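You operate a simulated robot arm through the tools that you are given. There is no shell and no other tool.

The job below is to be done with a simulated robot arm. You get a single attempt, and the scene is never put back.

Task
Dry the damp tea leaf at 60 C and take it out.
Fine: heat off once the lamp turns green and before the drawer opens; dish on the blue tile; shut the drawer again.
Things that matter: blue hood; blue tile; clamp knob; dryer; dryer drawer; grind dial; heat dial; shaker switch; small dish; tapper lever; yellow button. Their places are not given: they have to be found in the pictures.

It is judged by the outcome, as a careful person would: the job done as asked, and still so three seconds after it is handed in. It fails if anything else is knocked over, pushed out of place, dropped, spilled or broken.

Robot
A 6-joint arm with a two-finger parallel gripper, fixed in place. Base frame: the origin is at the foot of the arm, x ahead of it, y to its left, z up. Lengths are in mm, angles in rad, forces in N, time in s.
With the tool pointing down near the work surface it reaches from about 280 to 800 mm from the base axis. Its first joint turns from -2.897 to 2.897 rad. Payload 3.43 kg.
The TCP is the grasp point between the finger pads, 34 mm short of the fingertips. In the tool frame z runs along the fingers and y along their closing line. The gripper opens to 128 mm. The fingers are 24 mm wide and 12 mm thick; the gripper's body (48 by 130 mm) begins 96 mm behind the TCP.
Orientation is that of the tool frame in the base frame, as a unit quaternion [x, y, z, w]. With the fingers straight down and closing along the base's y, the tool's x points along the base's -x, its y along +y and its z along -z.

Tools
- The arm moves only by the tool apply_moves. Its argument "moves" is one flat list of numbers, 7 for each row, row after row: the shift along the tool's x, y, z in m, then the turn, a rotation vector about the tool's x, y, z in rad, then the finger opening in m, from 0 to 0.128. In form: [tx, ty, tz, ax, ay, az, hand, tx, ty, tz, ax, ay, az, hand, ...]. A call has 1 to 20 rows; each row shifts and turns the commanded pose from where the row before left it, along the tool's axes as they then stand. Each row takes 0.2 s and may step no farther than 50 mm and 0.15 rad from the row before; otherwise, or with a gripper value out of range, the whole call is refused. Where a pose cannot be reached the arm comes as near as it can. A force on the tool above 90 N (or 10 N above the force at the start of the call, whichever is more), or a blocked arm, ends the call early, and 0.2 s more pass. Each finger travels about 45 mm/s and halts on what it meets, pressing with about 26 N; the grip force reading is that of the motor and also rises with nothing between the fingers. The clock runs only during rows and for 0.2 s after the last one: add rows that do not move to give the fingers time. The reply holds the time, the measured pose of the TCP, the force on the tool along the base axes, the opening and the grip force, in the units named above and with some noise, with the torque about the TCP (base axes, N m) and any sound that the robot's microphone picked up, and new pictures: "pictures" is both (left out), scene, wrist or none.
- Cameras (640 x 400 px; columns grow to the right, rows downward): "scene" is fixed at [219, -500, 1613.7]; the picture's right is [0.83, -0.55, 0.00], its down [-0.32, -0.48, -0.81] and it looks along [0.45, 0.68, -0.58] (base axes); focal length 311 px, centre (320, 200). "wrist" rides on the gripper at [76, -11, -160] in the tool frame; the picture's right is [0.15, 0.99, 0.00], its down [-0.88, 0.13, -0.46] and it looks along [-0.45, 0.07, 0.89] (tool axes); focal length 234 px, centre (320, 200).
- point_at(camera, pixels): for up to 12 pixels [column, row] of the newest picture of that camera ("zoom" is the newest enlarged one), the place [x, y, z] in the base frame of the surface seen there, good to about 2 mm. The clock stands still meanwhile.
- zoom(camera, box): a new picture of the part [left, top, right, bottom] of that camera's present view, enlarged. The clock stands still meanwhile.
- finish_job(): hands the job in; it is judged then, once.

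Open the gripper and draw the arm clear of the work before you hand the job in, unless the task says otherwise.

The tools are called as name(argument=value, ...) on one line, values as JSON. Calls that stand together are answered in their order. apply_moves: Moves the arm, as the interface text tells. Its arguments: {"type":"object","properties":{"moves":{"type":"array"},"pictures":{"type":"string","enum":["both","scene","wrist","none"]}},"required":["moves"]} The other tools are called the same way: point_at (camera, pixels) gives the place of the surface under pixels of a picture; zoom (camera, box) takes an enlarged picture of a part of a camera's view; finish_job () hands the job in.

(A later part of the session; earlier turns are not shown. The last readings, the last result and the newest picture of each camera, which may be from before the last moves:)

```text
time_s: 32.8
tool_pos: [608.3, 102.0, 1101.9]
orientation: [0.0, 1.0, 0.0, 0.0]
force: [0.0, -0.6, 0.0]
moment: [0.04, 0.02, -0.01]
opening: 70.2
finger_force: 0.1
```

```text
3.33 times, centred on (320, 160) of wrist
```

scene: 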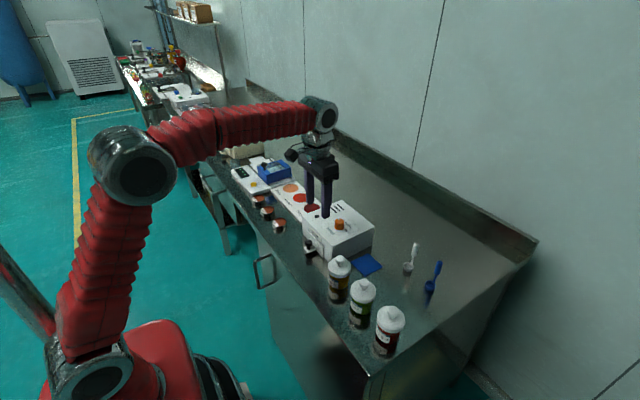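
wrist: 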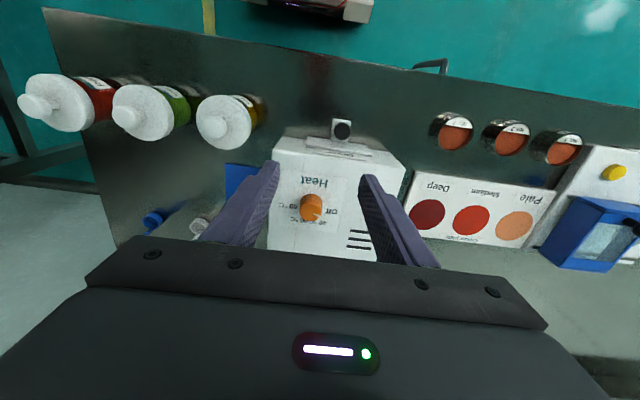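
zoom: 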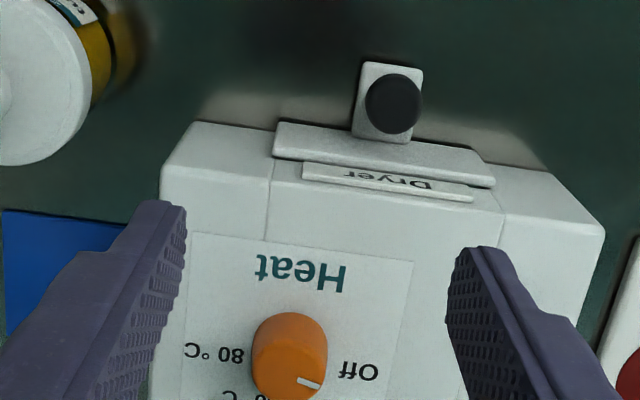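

The dial is at Off. The knob is at (390,103) in the enlargement; I measure it, its ledge and the drawer front.

point_at(camera="zoom", pixels=[[392, 103], [366, 103], [420, 103], [393, 78], [393, 128], [368, 66], [420, 72], [355, 130], [408, 138], [276, 128], [492, 170], [300, 378]])

zoom(camera="scene", box=[295, 225, 345, 265])

```text
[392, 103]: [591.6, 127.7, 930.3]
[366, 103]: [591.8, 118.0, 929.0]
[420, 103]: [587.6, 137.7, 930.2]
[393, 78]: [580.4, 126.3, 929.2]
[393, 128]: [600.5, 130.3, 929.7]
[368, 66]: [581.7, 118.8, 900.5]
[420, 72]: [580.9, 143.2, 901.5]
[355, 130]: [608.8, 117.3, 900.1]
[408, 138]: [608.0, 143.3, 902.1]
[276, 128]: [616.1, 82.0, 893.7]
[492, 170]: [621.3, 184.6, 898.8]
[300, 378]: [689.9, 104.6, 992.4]
```

```text
10.00 times, centred on (320, 245) of scene
```

zoom: 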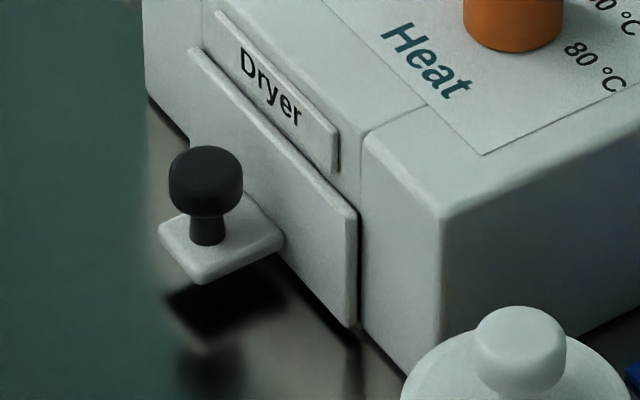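

The knob's head is centred at about (590.5,128.5), 20 mm across, z 917–930, over a ledge at z 901. I go above it and descend to TCP height about 940 with the fingers on both sides along y.

apply_moves(moves=[0.0178, 0.0265, 0.03, 0, 0, 0, 0.06, 0, 0, 0.04, 0, 0, 0, 0.06, 0, 0, 0.04, 0, 0, 0, 0.06, 0, 0, 0.03, 0, 0, 0, 0.06, 0, 0, 0.015, 0, 0, 0, 0.06, 0, 0, 0.006, 0, 0, 0, 0.06, 0, 0, 0, 0, 0, 0, 0.06])

zoom(camera="wrist", box=[240, 120, 400, 240])

```text
time_s: 34.4
tool_pos: [591.9, 127.2, 940.5]
orientation: [-0.001, 1.0, 0.0, 0.0]
force: [0.2, 1.4, 0.3]
moment: [0.0, -0.04, 0.0]
opening: 60.3
finger_force: 0.0
```

scene: 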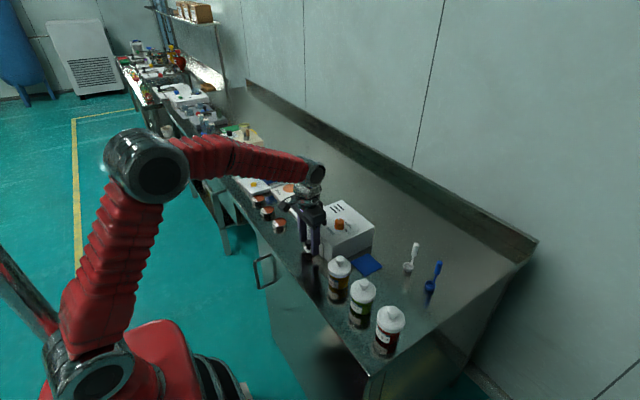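
wrist: 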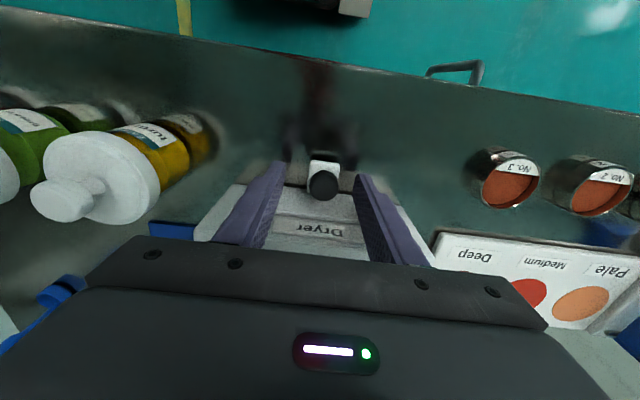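

```text
3.33 times, centred on (320, 180) of wrist
```

zoom: 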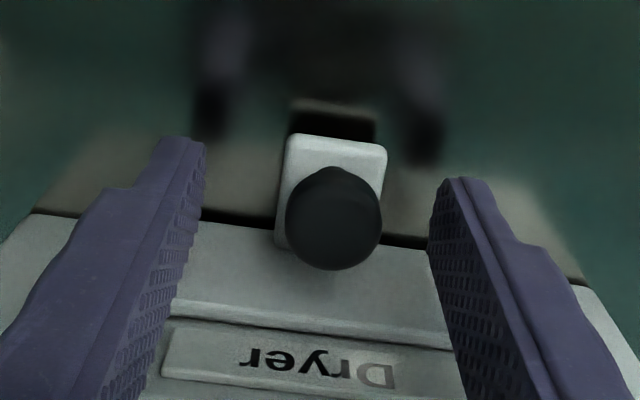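

The knob sits between the fingers, some 2–3 mm toward +y. I shift 2 mm and close on it.

apply_moves(moves=[0, 0.002, 0, 0, 0, 0, 0.04, 0, 0, 0, 0, 0, 0, 0.01, 0, 0, 0, 0, 0, 0, 0.01, 0, 0, 0, 0, 0, 0, 0.01], pictures="wrist")

```text
time_s: 35.4
tool_pos: [592.1, 131.3, 939.5]
orientation: [0.0, 1.0, 0.001, 0.001]
force: [0.3, 13.8, -0.8]
moment: [0.31, 0.01, -0.03]
opening: 23.6
finger_force: 45.1
```

wrist: 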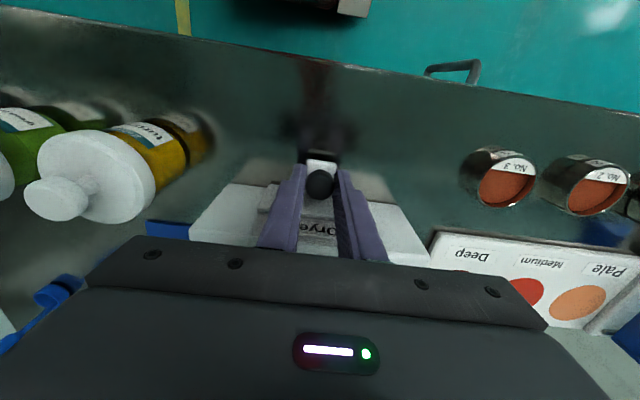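

The knob is gripped (opening 23.6). I relieve the side force and pull 20 mm toward the arm to test the drawer.

apply_moves(moves=[0, 0.0015, 0, 0, 0, 0, 0.01, 0.005, 0, 0, 0, 0, 0, 0.01, 0.005, 0, 0, 0, 0, 0, 0.01, 0.005, 0, 0, 0, 0, 0, 0.01, 0.005, 0, 0, 0, 0, 0, 0.01])

zoom(camera="wrist", box=[240, 120, 400, 240])

```text
time_s: 36.6
tool_pos: [571.8, 131.0, 940.4]
orientation: [0.001, 1.0, 0.0, 0.0]
force: [-0.8, 2.1, -6.3]
moment: [0.05, -0.45, 0.03]
opening: 23.4
finger_force: 44.6
```

scene: 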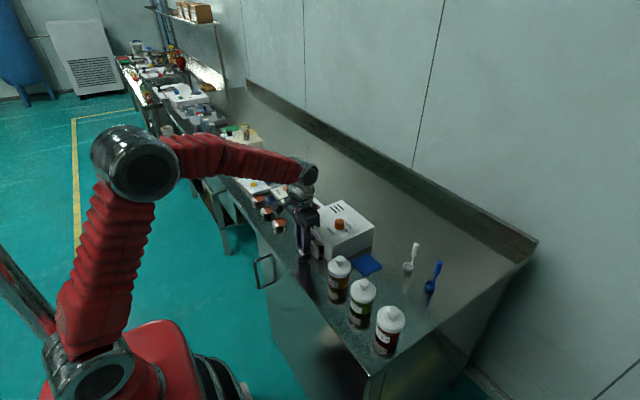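
wrist: 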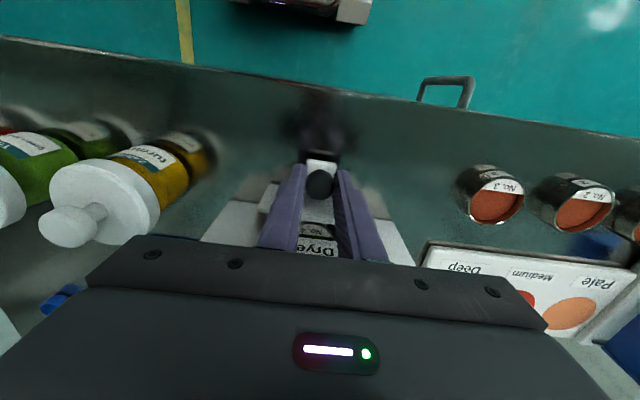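

```text
3.33 times, centred on (320, 180) of wrist
```

zoom: 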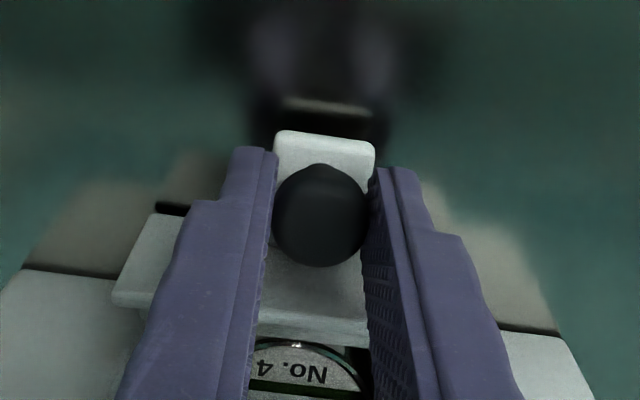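

The drawer slides and a dish labelled "No. 4" shows behind the front at (305,370). I keep pulling gently, 60 mm more.

apply_moves(moves=[0.008, 0, 0, 0, 0, 0, 0.01, 0.008, 0, 0, 0, 0, 0, 0.01, 0.008, 0, 0, 0, 0, 0, 0.01, 0.008, 0, 0, 0, 0, 0, 0.01, 0.008, 0, 0, 0, 0, 0, 0.01, 0.008, 0, 0, 0, 0, 0, 0.01, 0.007, 0, 0, 0, 0, 0, 0.01, 0.005, 0, 0, 0, 0, 0, 0.01])

zoom(camera="scene", box=[270, 190, 380, 280])

```text
time_s: 38.4
tool_pos: [512.0, 129.3, 939.8]
orientation: [0.001, 1.0, 0.0, -0.001]
force: [-1.0, -3.1, -11.4]
moment: [-0.08, -0.07, -0.01]
opening: 23.5
finger_force: 45.0
```

scene: 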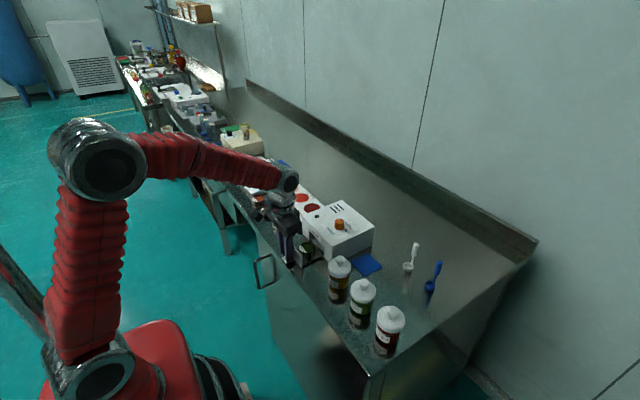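
wrist: 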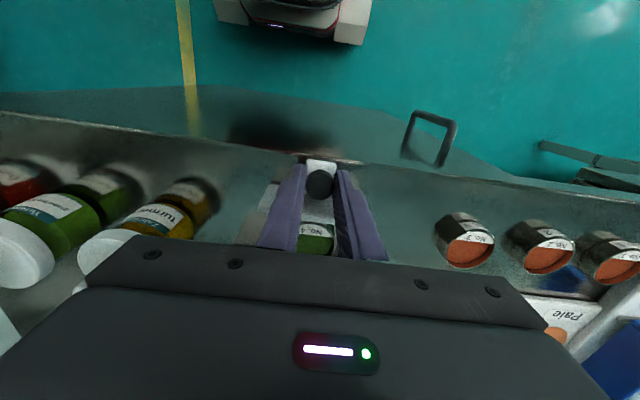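

```text
4.44 times, centred on (325, 235) of scene
```

zoom: 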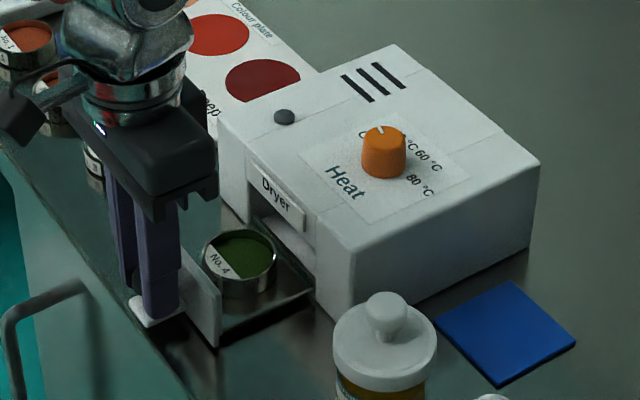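

The drawer is 80 mm out and the dish No. 4 with the green leaf stands in it, in front of the dryer. I measure the dish, the drawer walls and the dryer front.

point_at(camera="zoom", pixels=[[238, 250], [204, 255], [274, 255], [238, 232], [238, 280], [200, 265], [218, 335], [310, 285], [280, 262], [290, 300], [308, 245], [240, 296]])

```text
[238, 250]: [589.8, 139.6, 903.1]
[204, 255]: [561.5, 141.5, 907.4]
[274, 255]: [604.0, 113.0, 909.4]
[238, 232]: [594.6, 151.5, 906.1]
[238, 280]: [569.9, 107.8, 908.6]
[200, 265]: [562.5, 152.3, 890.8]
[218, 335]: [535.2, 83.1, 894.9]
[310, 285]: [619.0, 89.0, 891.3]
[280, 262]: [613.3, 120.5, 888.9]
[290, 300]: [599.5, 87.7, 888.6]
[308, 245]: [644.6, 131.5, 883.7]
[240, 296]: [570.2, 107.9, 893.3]
```

The dish is centred at about (585,131), 52 mm across, rim at z 909, only about 8 mm clear of the dryer front. I pull the drawer 12 mm further for clearance.

apply_moves(moves=[0.004, 0, 0, 0, 0, 0, 0.01, 0.004, 0, 0, 0, 0, 0, 0.01, 0.004, 0, 0, 0, 0, 0, 0.01, 0, 0, 0, 0, 0, 0, 0.01])

zoom(camera="scene", box=[270, 190, 380, 280])

```text
time_s: 39.4
tool_pos: [499.7, 130.5, 940.3]
orientation: [0.0, 1.0, 0.0, 0.0]
force: [0.3, -6.4, -12.0]
moment: [-0.15, -0.08, 0.03]
opening: 23.4
finger_force: 45.1
```

scene: 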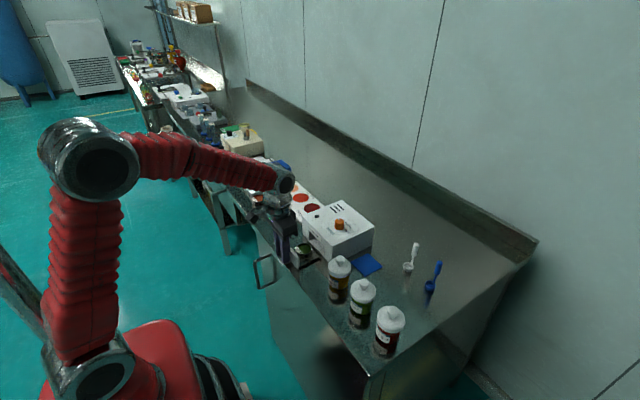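
wrist: 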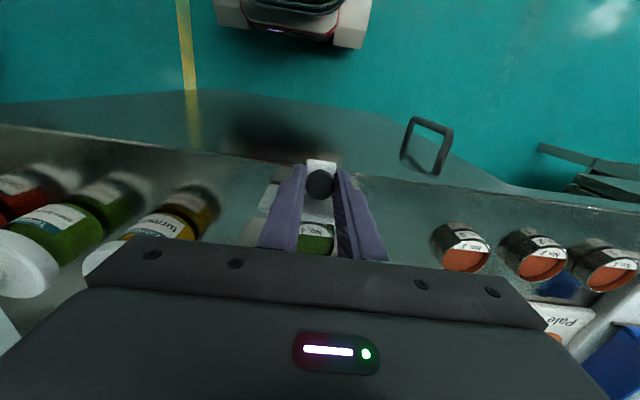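

```text
4.44 times, centred on (325, 235) of scene
```

zoom: 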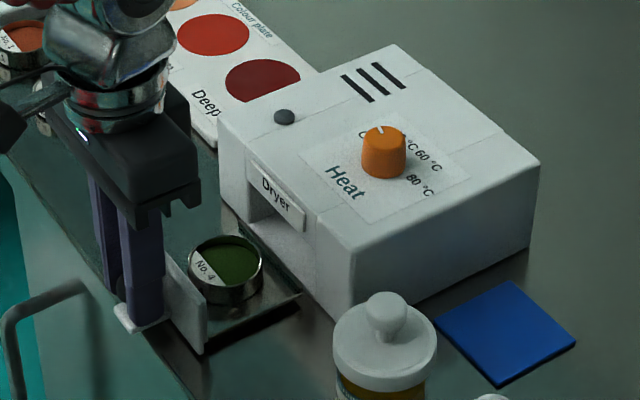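

The drawer is 92 mm out. I lower by 1 mm to ease the vertical load, open the fingers and lift straight up.

apply_moves(moves=[0, 0, 0.001, 0, 0, 0, 0.01, 0, 0, 0, 0, 0, 0, 0.03, 0, 0, 0, 0, 0, 0, 0.05, 0, 0, 0, 0, 0, 0, 0.06, 0, 0, -0.02, 0, 0, 0, 0.06, 0, 0, -0.04, 0, 0, 0, 0.07, 0, 0, -0.05, 0, 0, 0, 0.08, 0, 0, -0.05, 0, 0, 0, 0.08, 0, 0, 0, 0, 0, 0, 0.08])

zoom(camera="wrist", box=[240, 110, 420, 245])

zoom(camera="scene", box=[270, 190, 380, 280])

```text
time_s: 41.4
tool_pos: [499.4, 130.2, 1100.0]
orientation: [0.0, 1.0, 0.0, 0.0]
force: [-0.5, 0.5, 0.3]
moment: [-0.02, -0.02, -0.02]
opening: 79.7
finger_force: 0.1
```

scene: 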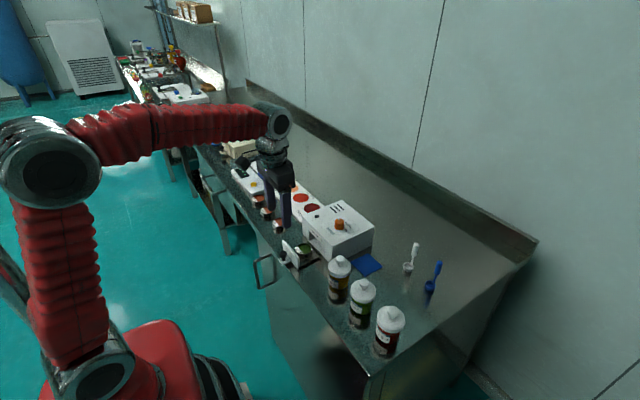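
wrist: 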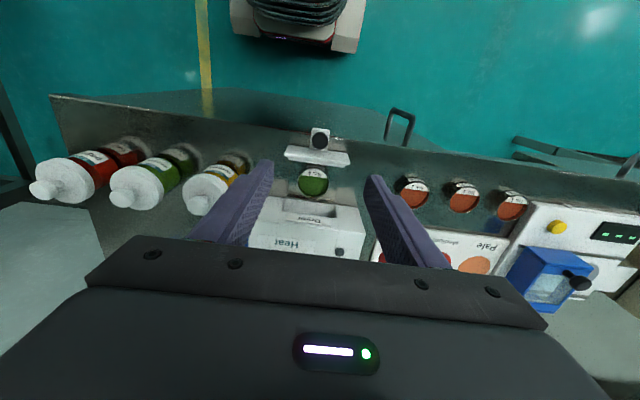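

```text
2.96 times, centred on (330, 178) of wrist
```

zoom: 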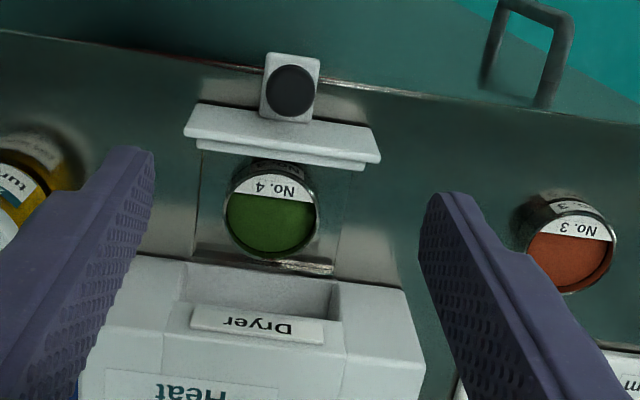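

```text
4.44 times, centred on (325, 235) of scene
```

zoom: 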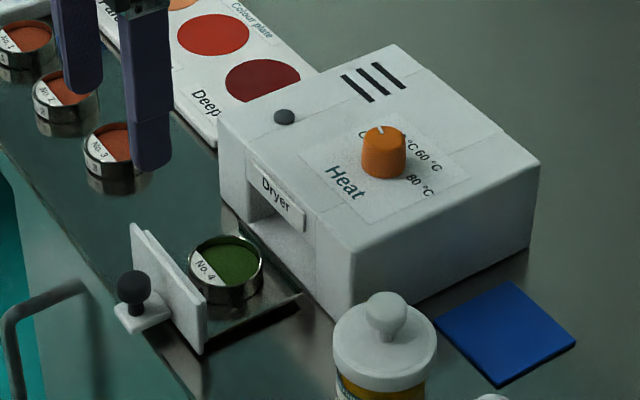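

The drawer is a flat tray with a front plate, and the dish stands on it. I measure the dish in both views.

point_at(camera="zoom", pixels=[[225, 258], [189, 262], [263, 262], [226, 237], [226, 287], [226, 303], [200, 290], [255, 293], [134, 228], [205, 325], [150, 240], [300, 293]])

zoom(camera="wrist", box=[280, 140, 360, 200])

```text
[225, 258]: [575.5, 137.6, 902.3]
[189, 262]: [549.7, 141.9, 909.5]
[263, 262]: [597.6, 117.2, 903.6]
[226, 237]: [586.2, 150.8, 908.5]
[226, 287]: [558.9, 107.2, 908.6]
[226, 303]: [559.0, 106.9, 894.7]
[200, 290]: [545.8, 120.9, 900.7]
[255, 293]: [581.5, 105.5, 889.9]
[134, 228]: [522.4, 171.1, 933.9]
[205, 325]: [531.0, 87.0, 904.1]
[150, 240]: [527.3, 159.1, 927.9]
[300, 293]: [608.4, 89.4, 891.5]
```

```text
6.67 times, centred on (320, 170) of wrist
```

zoom: 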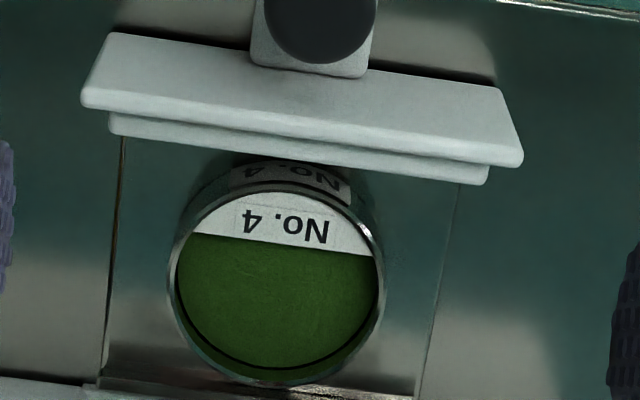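

point_at(camera="zoom", pixels=[[280, 183], [170, 270], [382, 270], [270, 382], [195, 210], [362, 210], [200, 350], [350, 350], [110, 300], [435, 300], [280, 130], [60, 150]])

```text
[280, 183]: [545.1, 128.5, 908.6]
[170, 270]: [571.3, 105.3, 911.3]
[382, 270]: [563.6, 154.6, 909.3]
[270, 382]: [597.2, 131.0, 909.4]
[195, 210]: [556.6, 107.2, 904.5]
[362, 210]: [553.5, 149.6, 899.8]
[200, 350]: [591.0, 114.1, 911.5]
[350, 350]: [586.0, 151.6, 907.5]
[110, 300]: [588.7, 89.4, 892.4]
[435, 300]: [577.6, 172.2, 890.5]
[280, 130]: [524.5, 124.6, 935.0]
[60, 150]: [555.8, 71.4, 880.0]
```

The dish's rim is centred at (571,130), diameter about 51, rim z 909.5, on a tray at z 891. I move over it and then go down with the fingers 80 mm apart to TCP height about 960 for a check.

apply_moves(moves=[-0.0358, 0, 0, 0, 0, 0, 0.08, -0.0358, 0, 0, 0, 0, 0, 0.08, 0, 0, 0.04, 0, 0, 0, 0.08, 0, 0, 0.04, 0, 0, 0, 0.08, 0, 0, 0.04, 0, 0, 0, 0.08, 0, 0, 0.02, 0, 0, 0, 0.08, 0, 0, 0, 0, 0, 0, 0.08], pictures="wrist")

zoom(camera="wrist", box=[240, 120, 400, 240])

```text
time_s: 43.0
tool_pos: [571.8, 129.7, 959.0]
orientation: [0.0, 1.0, 0.0, 0.001]
force: [-0.2, -0.3, -0.2]
moment: [0.01, 0.02, 0.01]
opening: 80.1
finger_force: 0.0
```

wrist: 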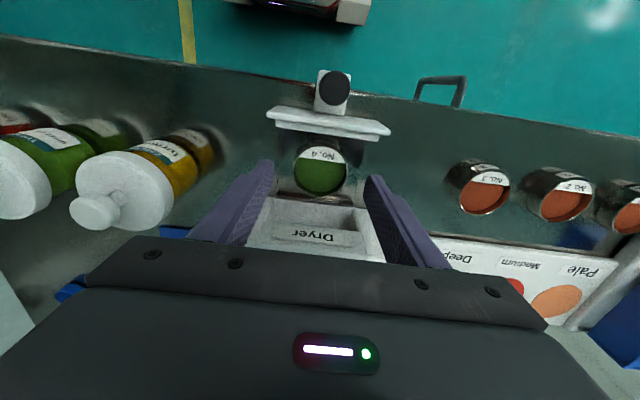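

```text
3.33 times, centred on (320, 180) of wrist
```

zoom: 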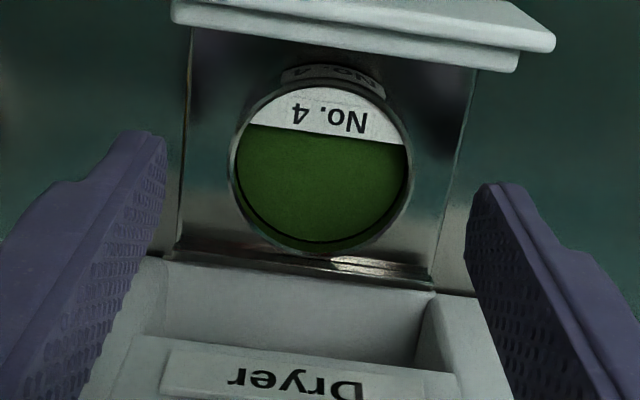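

The dish appears centred between the fingers. I confirm its centre from this closer view before lowering.

point_at(camera="zoom", pixels=[[232, 165], [410, 170], [322, 85], [318, 250], [185, 200], [465, 200], [210, 220], [430, 230]])

```text
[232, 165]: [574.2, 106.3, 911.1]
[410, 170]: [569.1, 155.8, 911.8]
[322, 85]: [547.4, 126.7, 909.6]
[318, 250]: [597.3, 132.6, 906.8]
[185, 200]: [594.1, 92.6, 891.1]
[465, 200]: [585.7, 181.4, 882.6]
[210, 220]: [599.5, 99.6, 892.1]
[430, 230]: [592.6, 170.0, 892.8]
```

Dish centre is (572,131). I descend to TCP height about 930 (fingertips 896, tray 891) and close on the rim.

apply_moves(moves=[0, 0.001, 0.015, 0, 0, 0, 0.08, 0, 0, 0.01, 0, 0, 0, 0.08, 0, 0, 0.005, 0, 0, 0, 0.08, 0, 0, 0, 0, 0, 0, 0.08], pictures="wrist")

zoom(camera="wrist", box=[240, 120, 400, 240])

```text
time_s: 44.0
tool_pos: [572.8, 131.2, 929.5]
orientation: [0.0, 1.0, 0.0, 0.0]
force: [-0.5, -0.1, 1.0]
moment: [0.02, 0.0, 0.0]
opening: 80.2
finger_force: 0.2
```

wrist: 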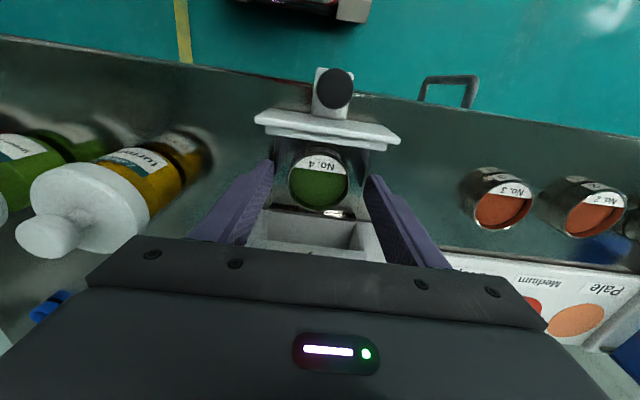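

```text
3.33 times, centred on (320, 180) of wrist
```

zoom: 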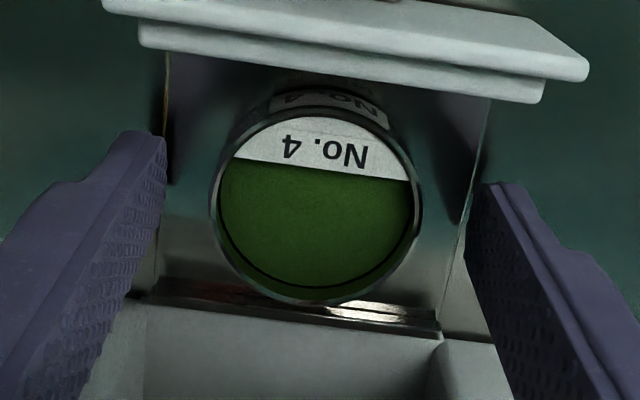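

The fingers stand on both sides of the dish. I close on it gradually.

apply_moves(moves=[0, 0, 0, 0, 0, 0, 0.068, 0, 0, 0, 0, 0, 0, 0.06, 0, 0, 0, 0, 0, 0, 0.055, 0, 0, 0, 0, 0, 0, 0.05, 0, 0, 0, 0, 0, 0, 0.045, 0, 0, 0, 0, 0, 0, 0.045], pictures="wrist")

zoom(camera="wrist", box=[240, 120, 400, 240])

```text
time_s: 45.4
tool_pos: [571.4, 131.0, 929.7]
orientation: [0.0, 1.0, 0.0, 0.0]
force: [-0.5, 0.6, 0.4]
moment: [0.05, 0.02, 0.01]
opening: 53.0
finger_force: 25.7
```

wrist: 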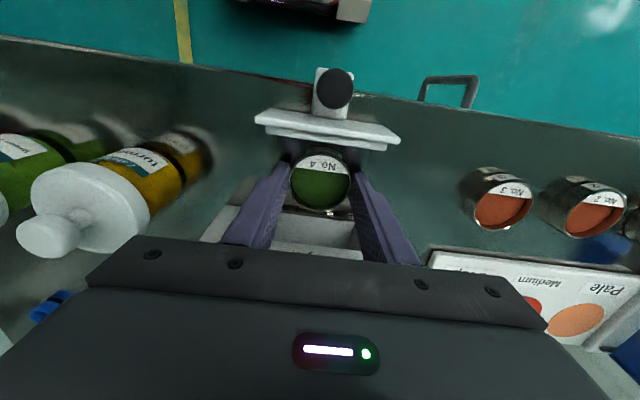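

```text
3.33 times, centred on (320, 180) of wrist
```

zoom: 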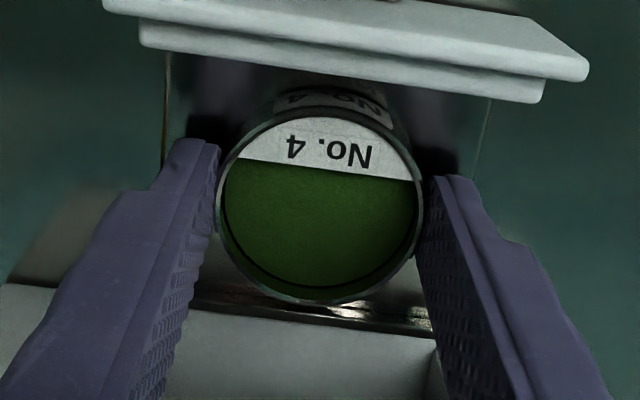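

The dish is held at opening 53 with about 26 N. I lift straight up, slowly at first.

apply_moves(moves=[0, 0, -0.005, 0, 0, 0, 0.04, 0, 0, -0.01, 0, 0, 0, 0.04, 0, 0, -0.015, 0, 0, 0, 0.04, 0, 0, -0.02, 0, 0, 0, 0.04, 0, 0, -0.025, 0, 0, 0, 0.04, 0, 0, -0.025, 0, 0, 0, 0.04, 0, 0, -0.025, 0, 0, 0, 0.04, 0, 0, -0.02, 0, 0, 0, 0.04, 0, 0, -0.01, 0, 0, 0, 0.04, 0, 0, 0, 0, 0, 0, 0.04])

zoom(camera="wrist", box=[240, 120, 400, 240])

zoom(camera="scene", box=[270, 170, 400, 280])

```text
time_s: 47.6
tool_pos: [570.9, 130.9, 1085.4]
orientation: [0.0, 1.0, 0.0, 0.0]
force: [0.2, -0.1, 0.8]
moment: [0.0, -0.02, 0.0]
opening: 53.0
finger_force: 26.1
```

scene: 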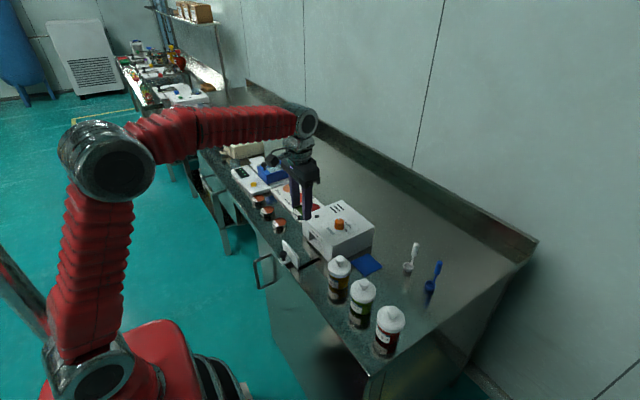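
wrist: 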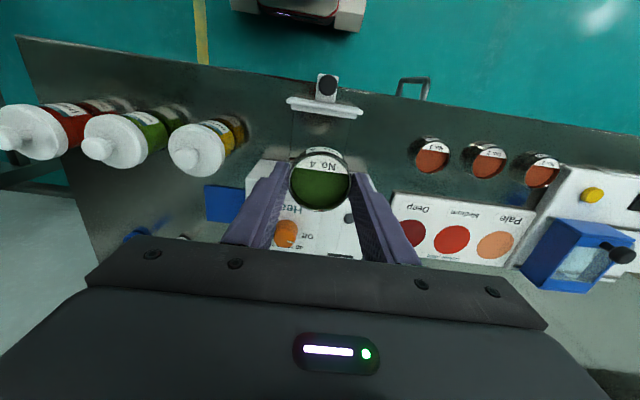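

```text
3.33 times, centred on (320, 180) of wrist
```

zoom: 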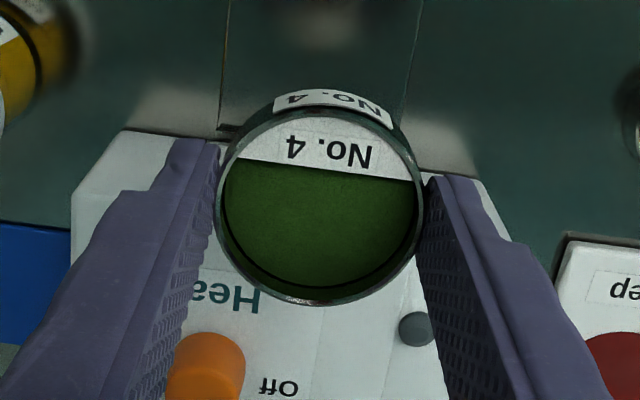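

```text
3.64 times, centred on (335, 225) of scene
```

zoom: 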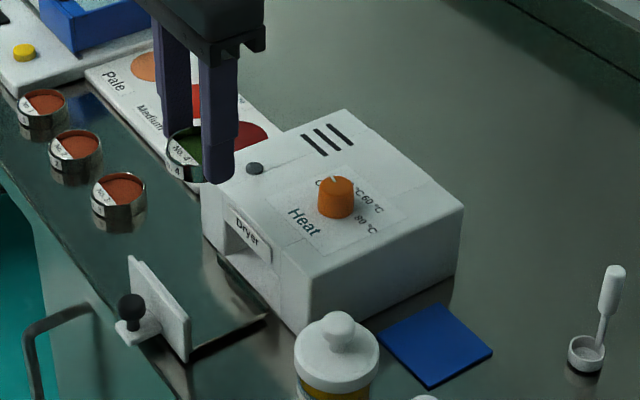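

The dish is lifted level with nothing spilled, and the drawer stays open. I carry it at this height over to the blue tile at about (713.5,−15.5).

apply_moves(moves=[-0.007, -0.0075, 0, 0, 0, 0, 0.04, -0.015, -0.016, 0, 0, 0, 0, 0.04, -0.02, -0.021, 0, 0, 0, 0, 0.04, -0.02, -0.021, 0, 0, 0, 0, 0.04, -0.02, -0.02, 0, 0, 0, 0, 0.04, -0.02, -0.02, 0, 0, 0, 0, 0.04, -0.02, -0.02, 0, 0, 0, 0, 0.04, -0.013, -0.014, 0, 0, 0, 0, 0.04, -0.007, -0.007, 0, 0, 0, 0, 0.04, 0, 0, 0, 0, 0, 0, 0.04])

zoom(camera="wrist", box=[220, 100, 420, 240])

zoom(camera="scene", box=[310, 180, 450, 290])

```text
time_s: 49.8
tool_pos: [712.2, -15.1, 1084.2]
orientation: [0.0, 1.0, 0.0, 0.0]
force: [-0.1, -0.4, 0.1]
moment: [0.02, 0.01, 0.01]
opening: 52.9
finger_force: 25.4
```

scene: 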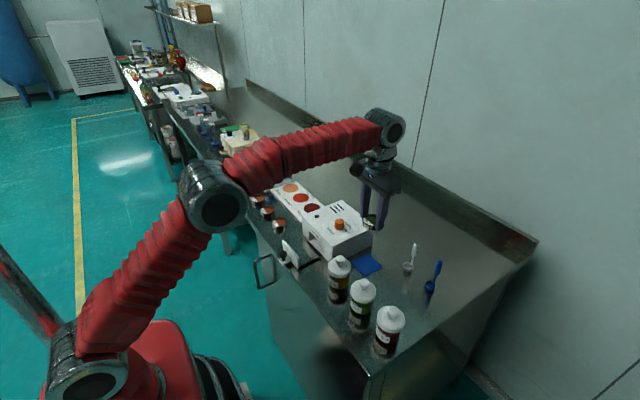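
wrist: 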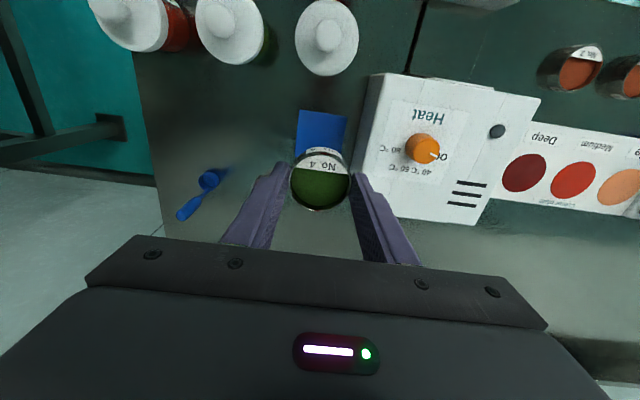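

```text
2.86 times, centred on (320, 170) of wrist
```

zoom: 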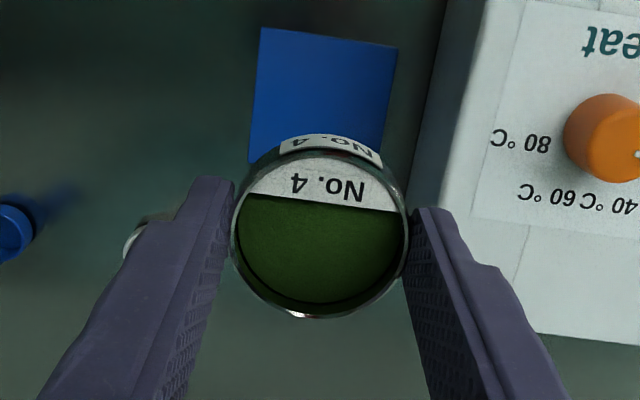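

```text
3.64 times, centred on (380, 235) of scene
```

zoom: 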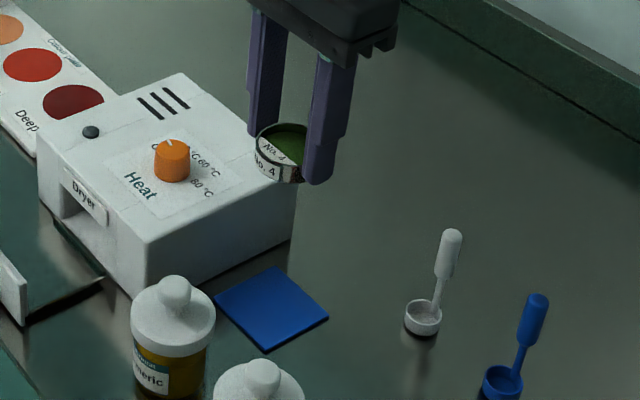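

The dish hangs over the tile. I recheck the tile corners and the white scoop's place at (423,317) in the enlarged scene picture.

point_at(camera="zoom", pixels=[[217, 298], [279, 268], [326, 316], [266, 348], [272, 307], [423, 317], [447, 240], [410, 325], [300, 300], [240, 300]])

```text
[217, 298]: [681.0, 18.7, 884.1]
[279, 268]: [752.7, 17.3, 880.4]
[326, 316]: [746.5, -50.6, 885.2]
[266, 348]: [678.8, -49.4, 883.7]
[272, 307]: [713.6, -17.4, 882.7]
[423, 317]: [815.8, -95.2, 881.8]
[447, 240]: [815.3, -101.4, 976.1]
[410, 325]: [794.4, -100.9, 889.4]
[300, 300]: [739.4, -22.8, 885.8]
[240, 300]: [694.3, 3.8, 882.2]
```

The tile centre is (713.5,−16) with its top at about z 883.5, and the scoops are well away. I lower 150 mm to just above the tile.

apply_moves(moves=[-0.001, -0.001, 0.008, 0, 0, 0, 0.04, 0, 0, 0.016, 0, 0, 0, 0.04, 0, 0, 0.022, 0, 0, 0, 0.04, 0, 0, 0.025, 0, 0, 0, 0.04, 0, 0, 0.025, 0, 0, 0, 0.04, 0, 0, 0.022, 0, 0, 0, 0.04, 0, 0, 0.018, 0, 0, 0, 0.04, 0, 0, 0.01, 0, 0, 0, 0.04, 0, 0, 0.004, 0, 0, 0, 0.04, 0, 0, 0, 0, 0, 0, 0.04])

zoom(camera="scene", box=[340, 220, 420, 285])

zoom(camera="wrist", box=[220, 100, 420, 240])

```text
time_s: 52.0
tool_pos: [714.4, -16.0, 934.3]
orientation: [0.0, 1.0, 0.0, 0.0]
force: [-0.5, -0.8, -0.2]
moment: [-0.02, 0.03, 0.02]
opening: 52.8
finger_force: 26.2
```

scene: 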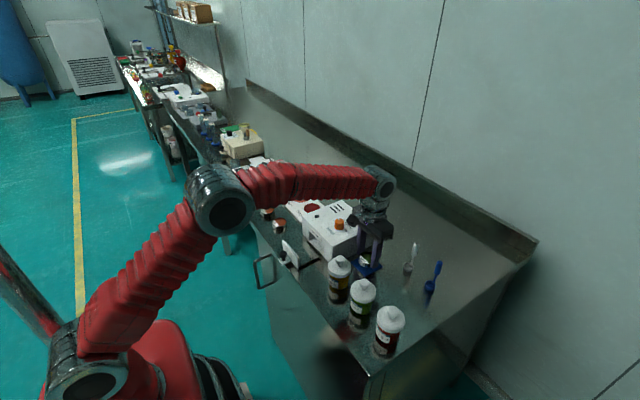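
wrist: 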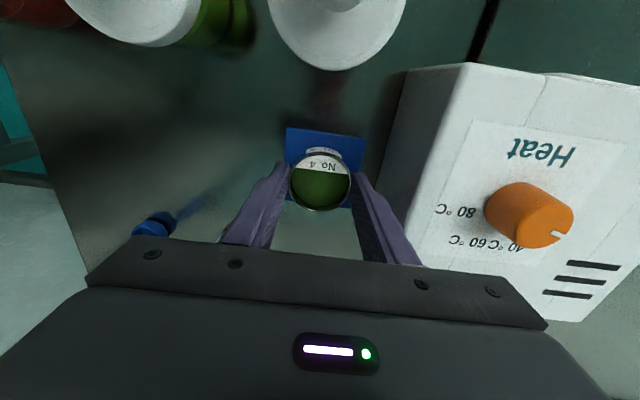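

```text
6.15 times, centred on (380, 252) of scene
```

zoom: 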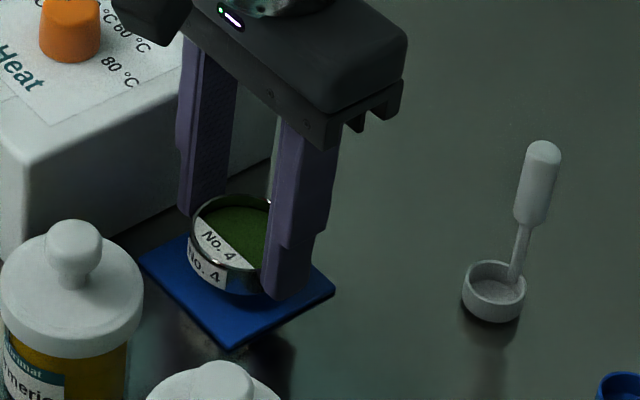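

```text
2.86 times, centred on (320, 170) of wrist
```

zoom: 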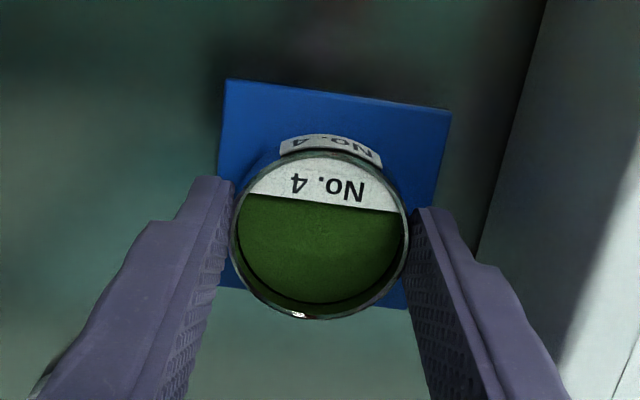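

The dish is about 12 mm above the tile, well centred. I lower in small steps and watch the force for contact.

apply_moves(moves=[0, 0, 0.004, 0, 0, 0, 0.04, 0, 0, 0.003, 0, 0, 0, 0.04, 0, 0, 0.002, 0, 0, 0, 0.04, 0, 0, 0.001, 0, 0, 0, 0.04, 0, 0, 0, 0, 0, 0, 0.04], pictures="none")

```text
time_s: 53.2
tool_pos: [714.7, -16.0, 924.3]
orientation: [0.0, 1.0, 0.0, 0.0]
force: [0.2, 0.4, -0.5]
moment: [-0.01, -0.04, 0.0]
opening: 52.7
finger_force: 25.8
```

No contact yet at z 924.3. I go down 1 mm at a time.

apply_moves(moves=[0, 0, 0.001, 0, 0, 0, 0.04, 0, 0, 0.001, 0, 0, 0, 0.04, 0, 0, 0, 0, 0, 0, 0.04], pictures="none")

```text
time_s: 54.0
tool_pos: [715.1, -15.2, 923.1]
orientation: [0.0, 1.0, 0.0, -0.001]
force: [0.5, -0.7, 0.4]
moment: [-0.04, 0.0, 0.02]
opening: 53.0
finger_force: 25.8
```

apply_moves(moves=[0, 0, 0.001, 0, 0, 0, 0.04, 0, 0, 0, 0, 0, 0, 0.04], pictures="none")

```text
time_s: 54.6
tool_pos: [715.1, -16.2, 922.7]
orientation: [0.0, 1.0, 0.0, 0.001]
force: [-2.1, -0.1, 9.5]
moment: [-0.01, 0.11, -0.03]
opening: 52.7
finger_force: 26.4
```

The force rose to 9.5 N, so the dish is resting on the tile. I open the fingers modestly to 66 mm (the dryer wall is at y 41) and check.

apply_moves(moves=[0, 0, -0.0005, 0, 0, 0, 0.054, 0, 0, 0, 0, 0, 0, 0.058, 0, 0, 0, 0, 0, 0, 0.062, 0, 0, 0, 0, 0, 0, 0.066, 0, 0, 0, 0, 0, 0, 0.066])

zoom(camera="wrist", box=[220, 100, 420, 240])

```text
time_s: 55.8
tool_pos: [713.7, -15.8, 922.8]
orientation: [0.0, 1.0, 0.0, -0.001]
force: [0.2, 0.8, 0.3]
moment: [-0.01, -0.02, 0.01]
opening: 66.1
finger_force: 0.0
```

scene: 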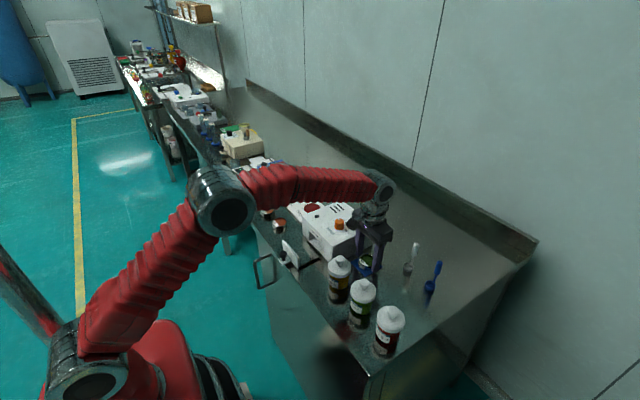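
wrist: 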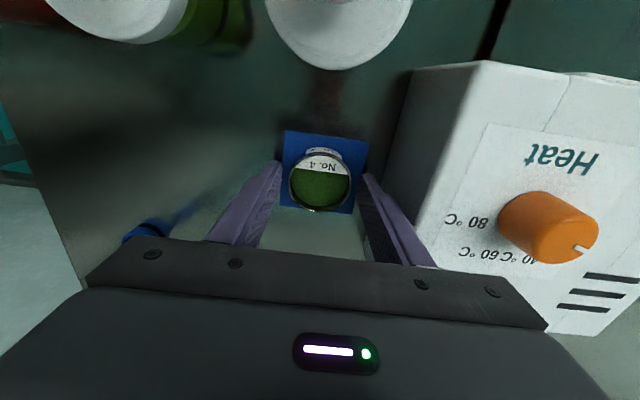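

```text
2.86 times, centred on (320, 170) of wrist
```

zoom: 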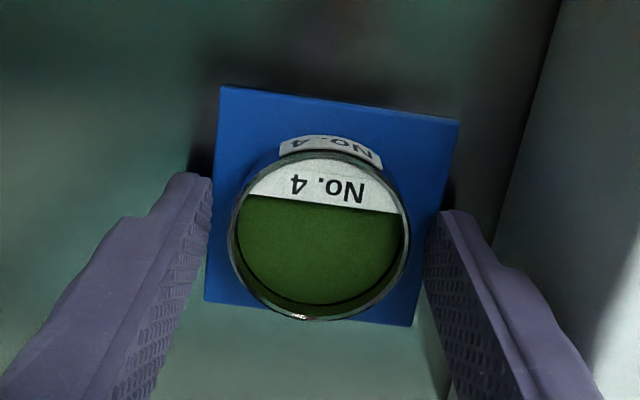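

The dish stands free on the tile between the open fingers. I lift straight up.

apply_moves(moves=[0, 0, -0.01, 0, 0, 0, 0.066, 0, 0, -0.02, 0, 0, 0, 0.066, 0, 0, -0.03, 0, 0, 0, 0.066, 0, 0, -0.04, 0, 0, 0, 0.066, 0, 0, -0.04, 0, 0, 0, 0.066, 0, 0, -0.04, 0, 0, 0, 0.066, 0, 0, 0, 0, 0, 0, 0.066])

zoom(camera="scene", box=[270, 180, 420, 300])

```text
time_s: 57.4
tool_pos: [713.5, -15.7, 1101.4]
orientation: [0.0, 1.0, 0.0, 0.0]
force: [0.1, 0.4, -0.2]
moment: [-0.01, 0.0, -0.01]
opening: 66.0
finger_force: 0.1
```

scene: 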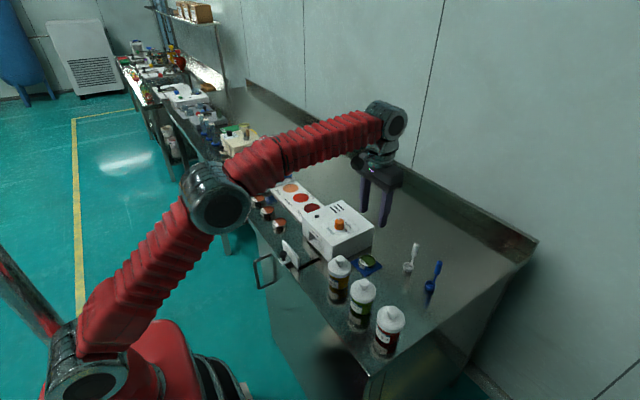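
wrist: 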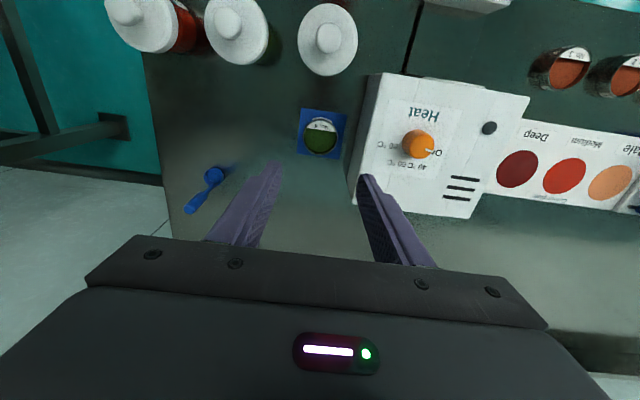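

```text
3.33 times, centred on (345, 240) of scene
```

zoom: 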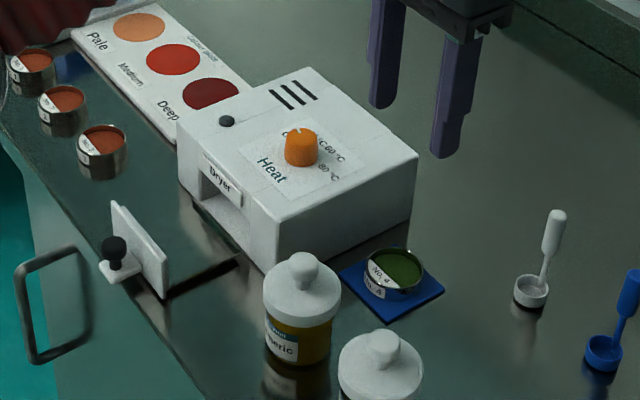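

The dish is on the tile and the drawer is still open. I return above the drawer knob at about (499.5,130.5).

apply_moves(moves=[0.0306, 0.0209, 0, 0, 0, 0, 0.066, 0.0306, 0.0209, 0, 0, 0, 0, 0.066, 0.0306, 0.0209, 0, 0, 0, 0, 0.066, 0.0306, 0.0209, 0, 0, 0, 0, 0.066, 0.0306, 0.0209, 0, 0, 0, 0, 0.066, 0.0306, 0.0209, 0, 0, 0, 0, 0.06, 0.0304, 0.0208, 0, 0, 0, 0, 0.06, 0, 0, 0, 0, 0, 0, 0.06])

zoom(camera="wrist", box=[240, 100, 400, 220])

```text
time_s: 59.2
tool_pos: [499.4, 130.9, 1101.5]
orientation: [0.0, 1.0, 0.0, 0.0]
force: [-0.4, -0.5, -0.9]
moment: [0.01, 0.0, -0.01]
opening: 60.0
finger_force: 0.0
```

scene: 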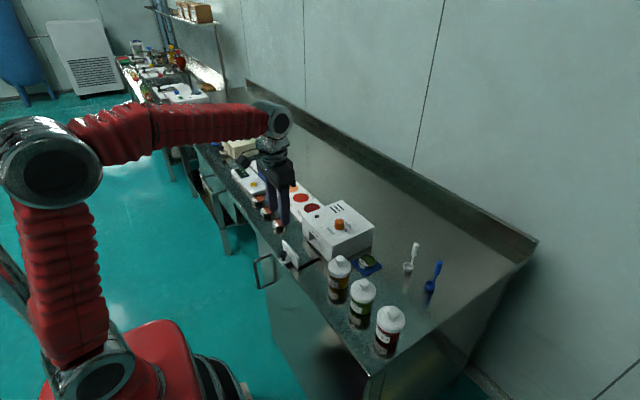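
wrist: 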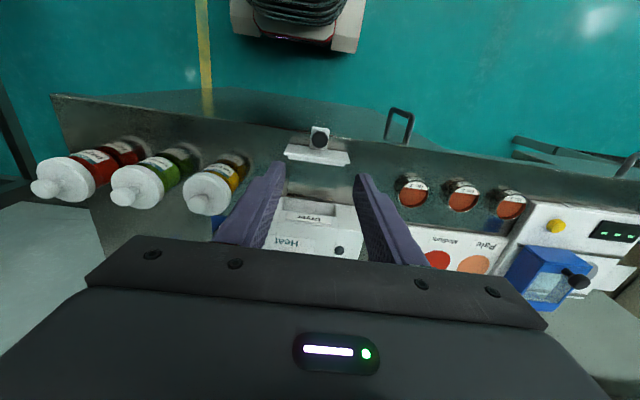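

```text
3.33 times, centred on (320, 160) of wrist
```

zoom: 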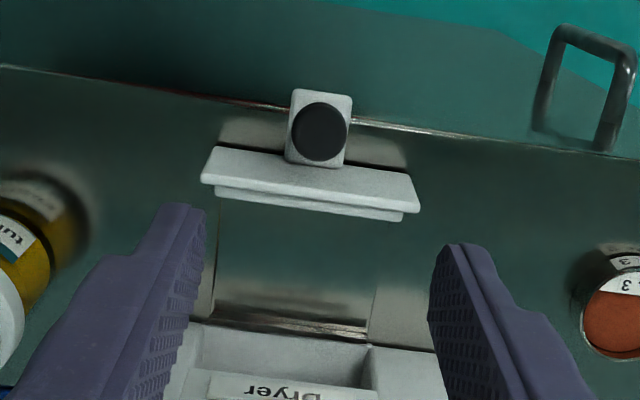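

I check the knob's place at (319,131) in this view before descending.

point_at(camera="zoom", pixels=[[319, 131], [292, 131], [347, 131], [319, 104], [319, 159]])

```text
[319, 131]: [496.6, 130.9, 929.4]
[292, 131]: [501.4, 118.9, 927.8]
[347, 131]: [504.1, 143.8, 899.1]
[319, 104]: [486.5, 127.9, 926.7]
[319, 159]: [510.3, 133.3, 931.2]
```

The knob is at about (498.5,131), right below. I descend to TCP height 940 and grip it.

apply_moves(moves=[0.001, 0, 0.03, 0, 0, 0, 0.06, 0, 0, 0.04, 0, 0, 0, 0.06, 0, 0, 0.04, 0, 0, 0, 0.06, 0, 0, 0.03, 0, 0, 0, 0.06, 0, 0, 0.015, 0, 0, 0, 0.06, 0, 0, 0.006, 0, 0, 0, 0.06, 0, 0, 0, 0, 0, 0, 0.045, 0, 0, 0, 0, 0, 0, 0.03, 0, 0, 0, 0, 0, 0, 0.01, 0, 0, 0, 0, 0, 0, 0.01])

```text
time_s: 61.4
tool_pos: [499.1, 130.5, 941.0]
orientation: [0.0, 1.0, 0.0, 0.0]
force: [0.4, 5.2, -2.9]
moment: [0.14, -0.14, 0.02]
opening: 23.5
finger_force: 41.3
```

scene: 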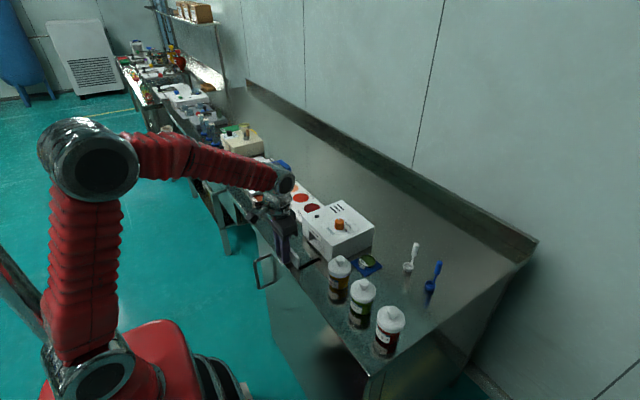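
wrist: 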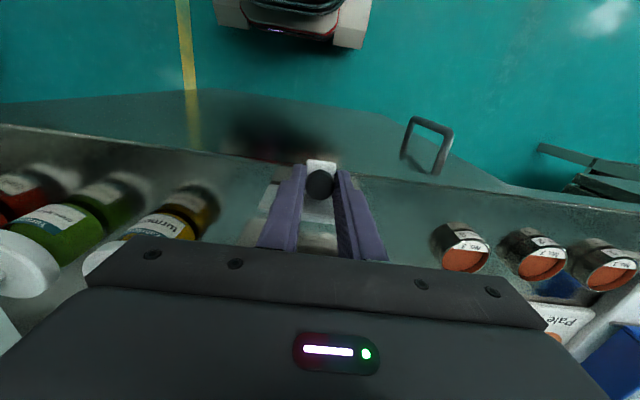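

The knob is held. I push the drawer in by 86 mm first.

apply_moves(moves=[-0.004, 0, 0, 0, 0, 0, 0.01, -0.008, 0, 0, 0, 0, 0, 0.01, -0.01, 0, 0, 0, 0, 0, 0.01, -0.01, 0, 0, 0, 0, 0, 0.01, -0.01, 0, 0, 0, 0, 0, 0.01, -0.01, 0, 0, 0, 0, 0, 0.01, -0.01, 0, 0, 0, 0, 0, 0.01, -0.01, 0, 0, 0, 0, 0, 0.01, -0.008, 0, 0, 0, 0, 0, 0.01, -0.006, 0, 0, 0, 0, 0, 0.01, 0, 0, 0, 0, 0, 0, 0.01], pictures="wrist")

```text
time_s: 63.8
tool_pos: [584.9, 130.6, 941.0]
orientation: [0.0, 1.0, 0.0, -0.001]
force: [0.1, 1.4, -12.8]
moment: [0.02, 0.52, -0.09]
opening: 23.2
finger_force: 45.6
```

wrist: 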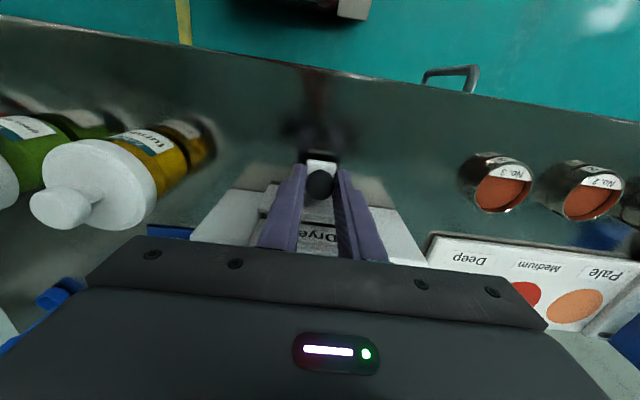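

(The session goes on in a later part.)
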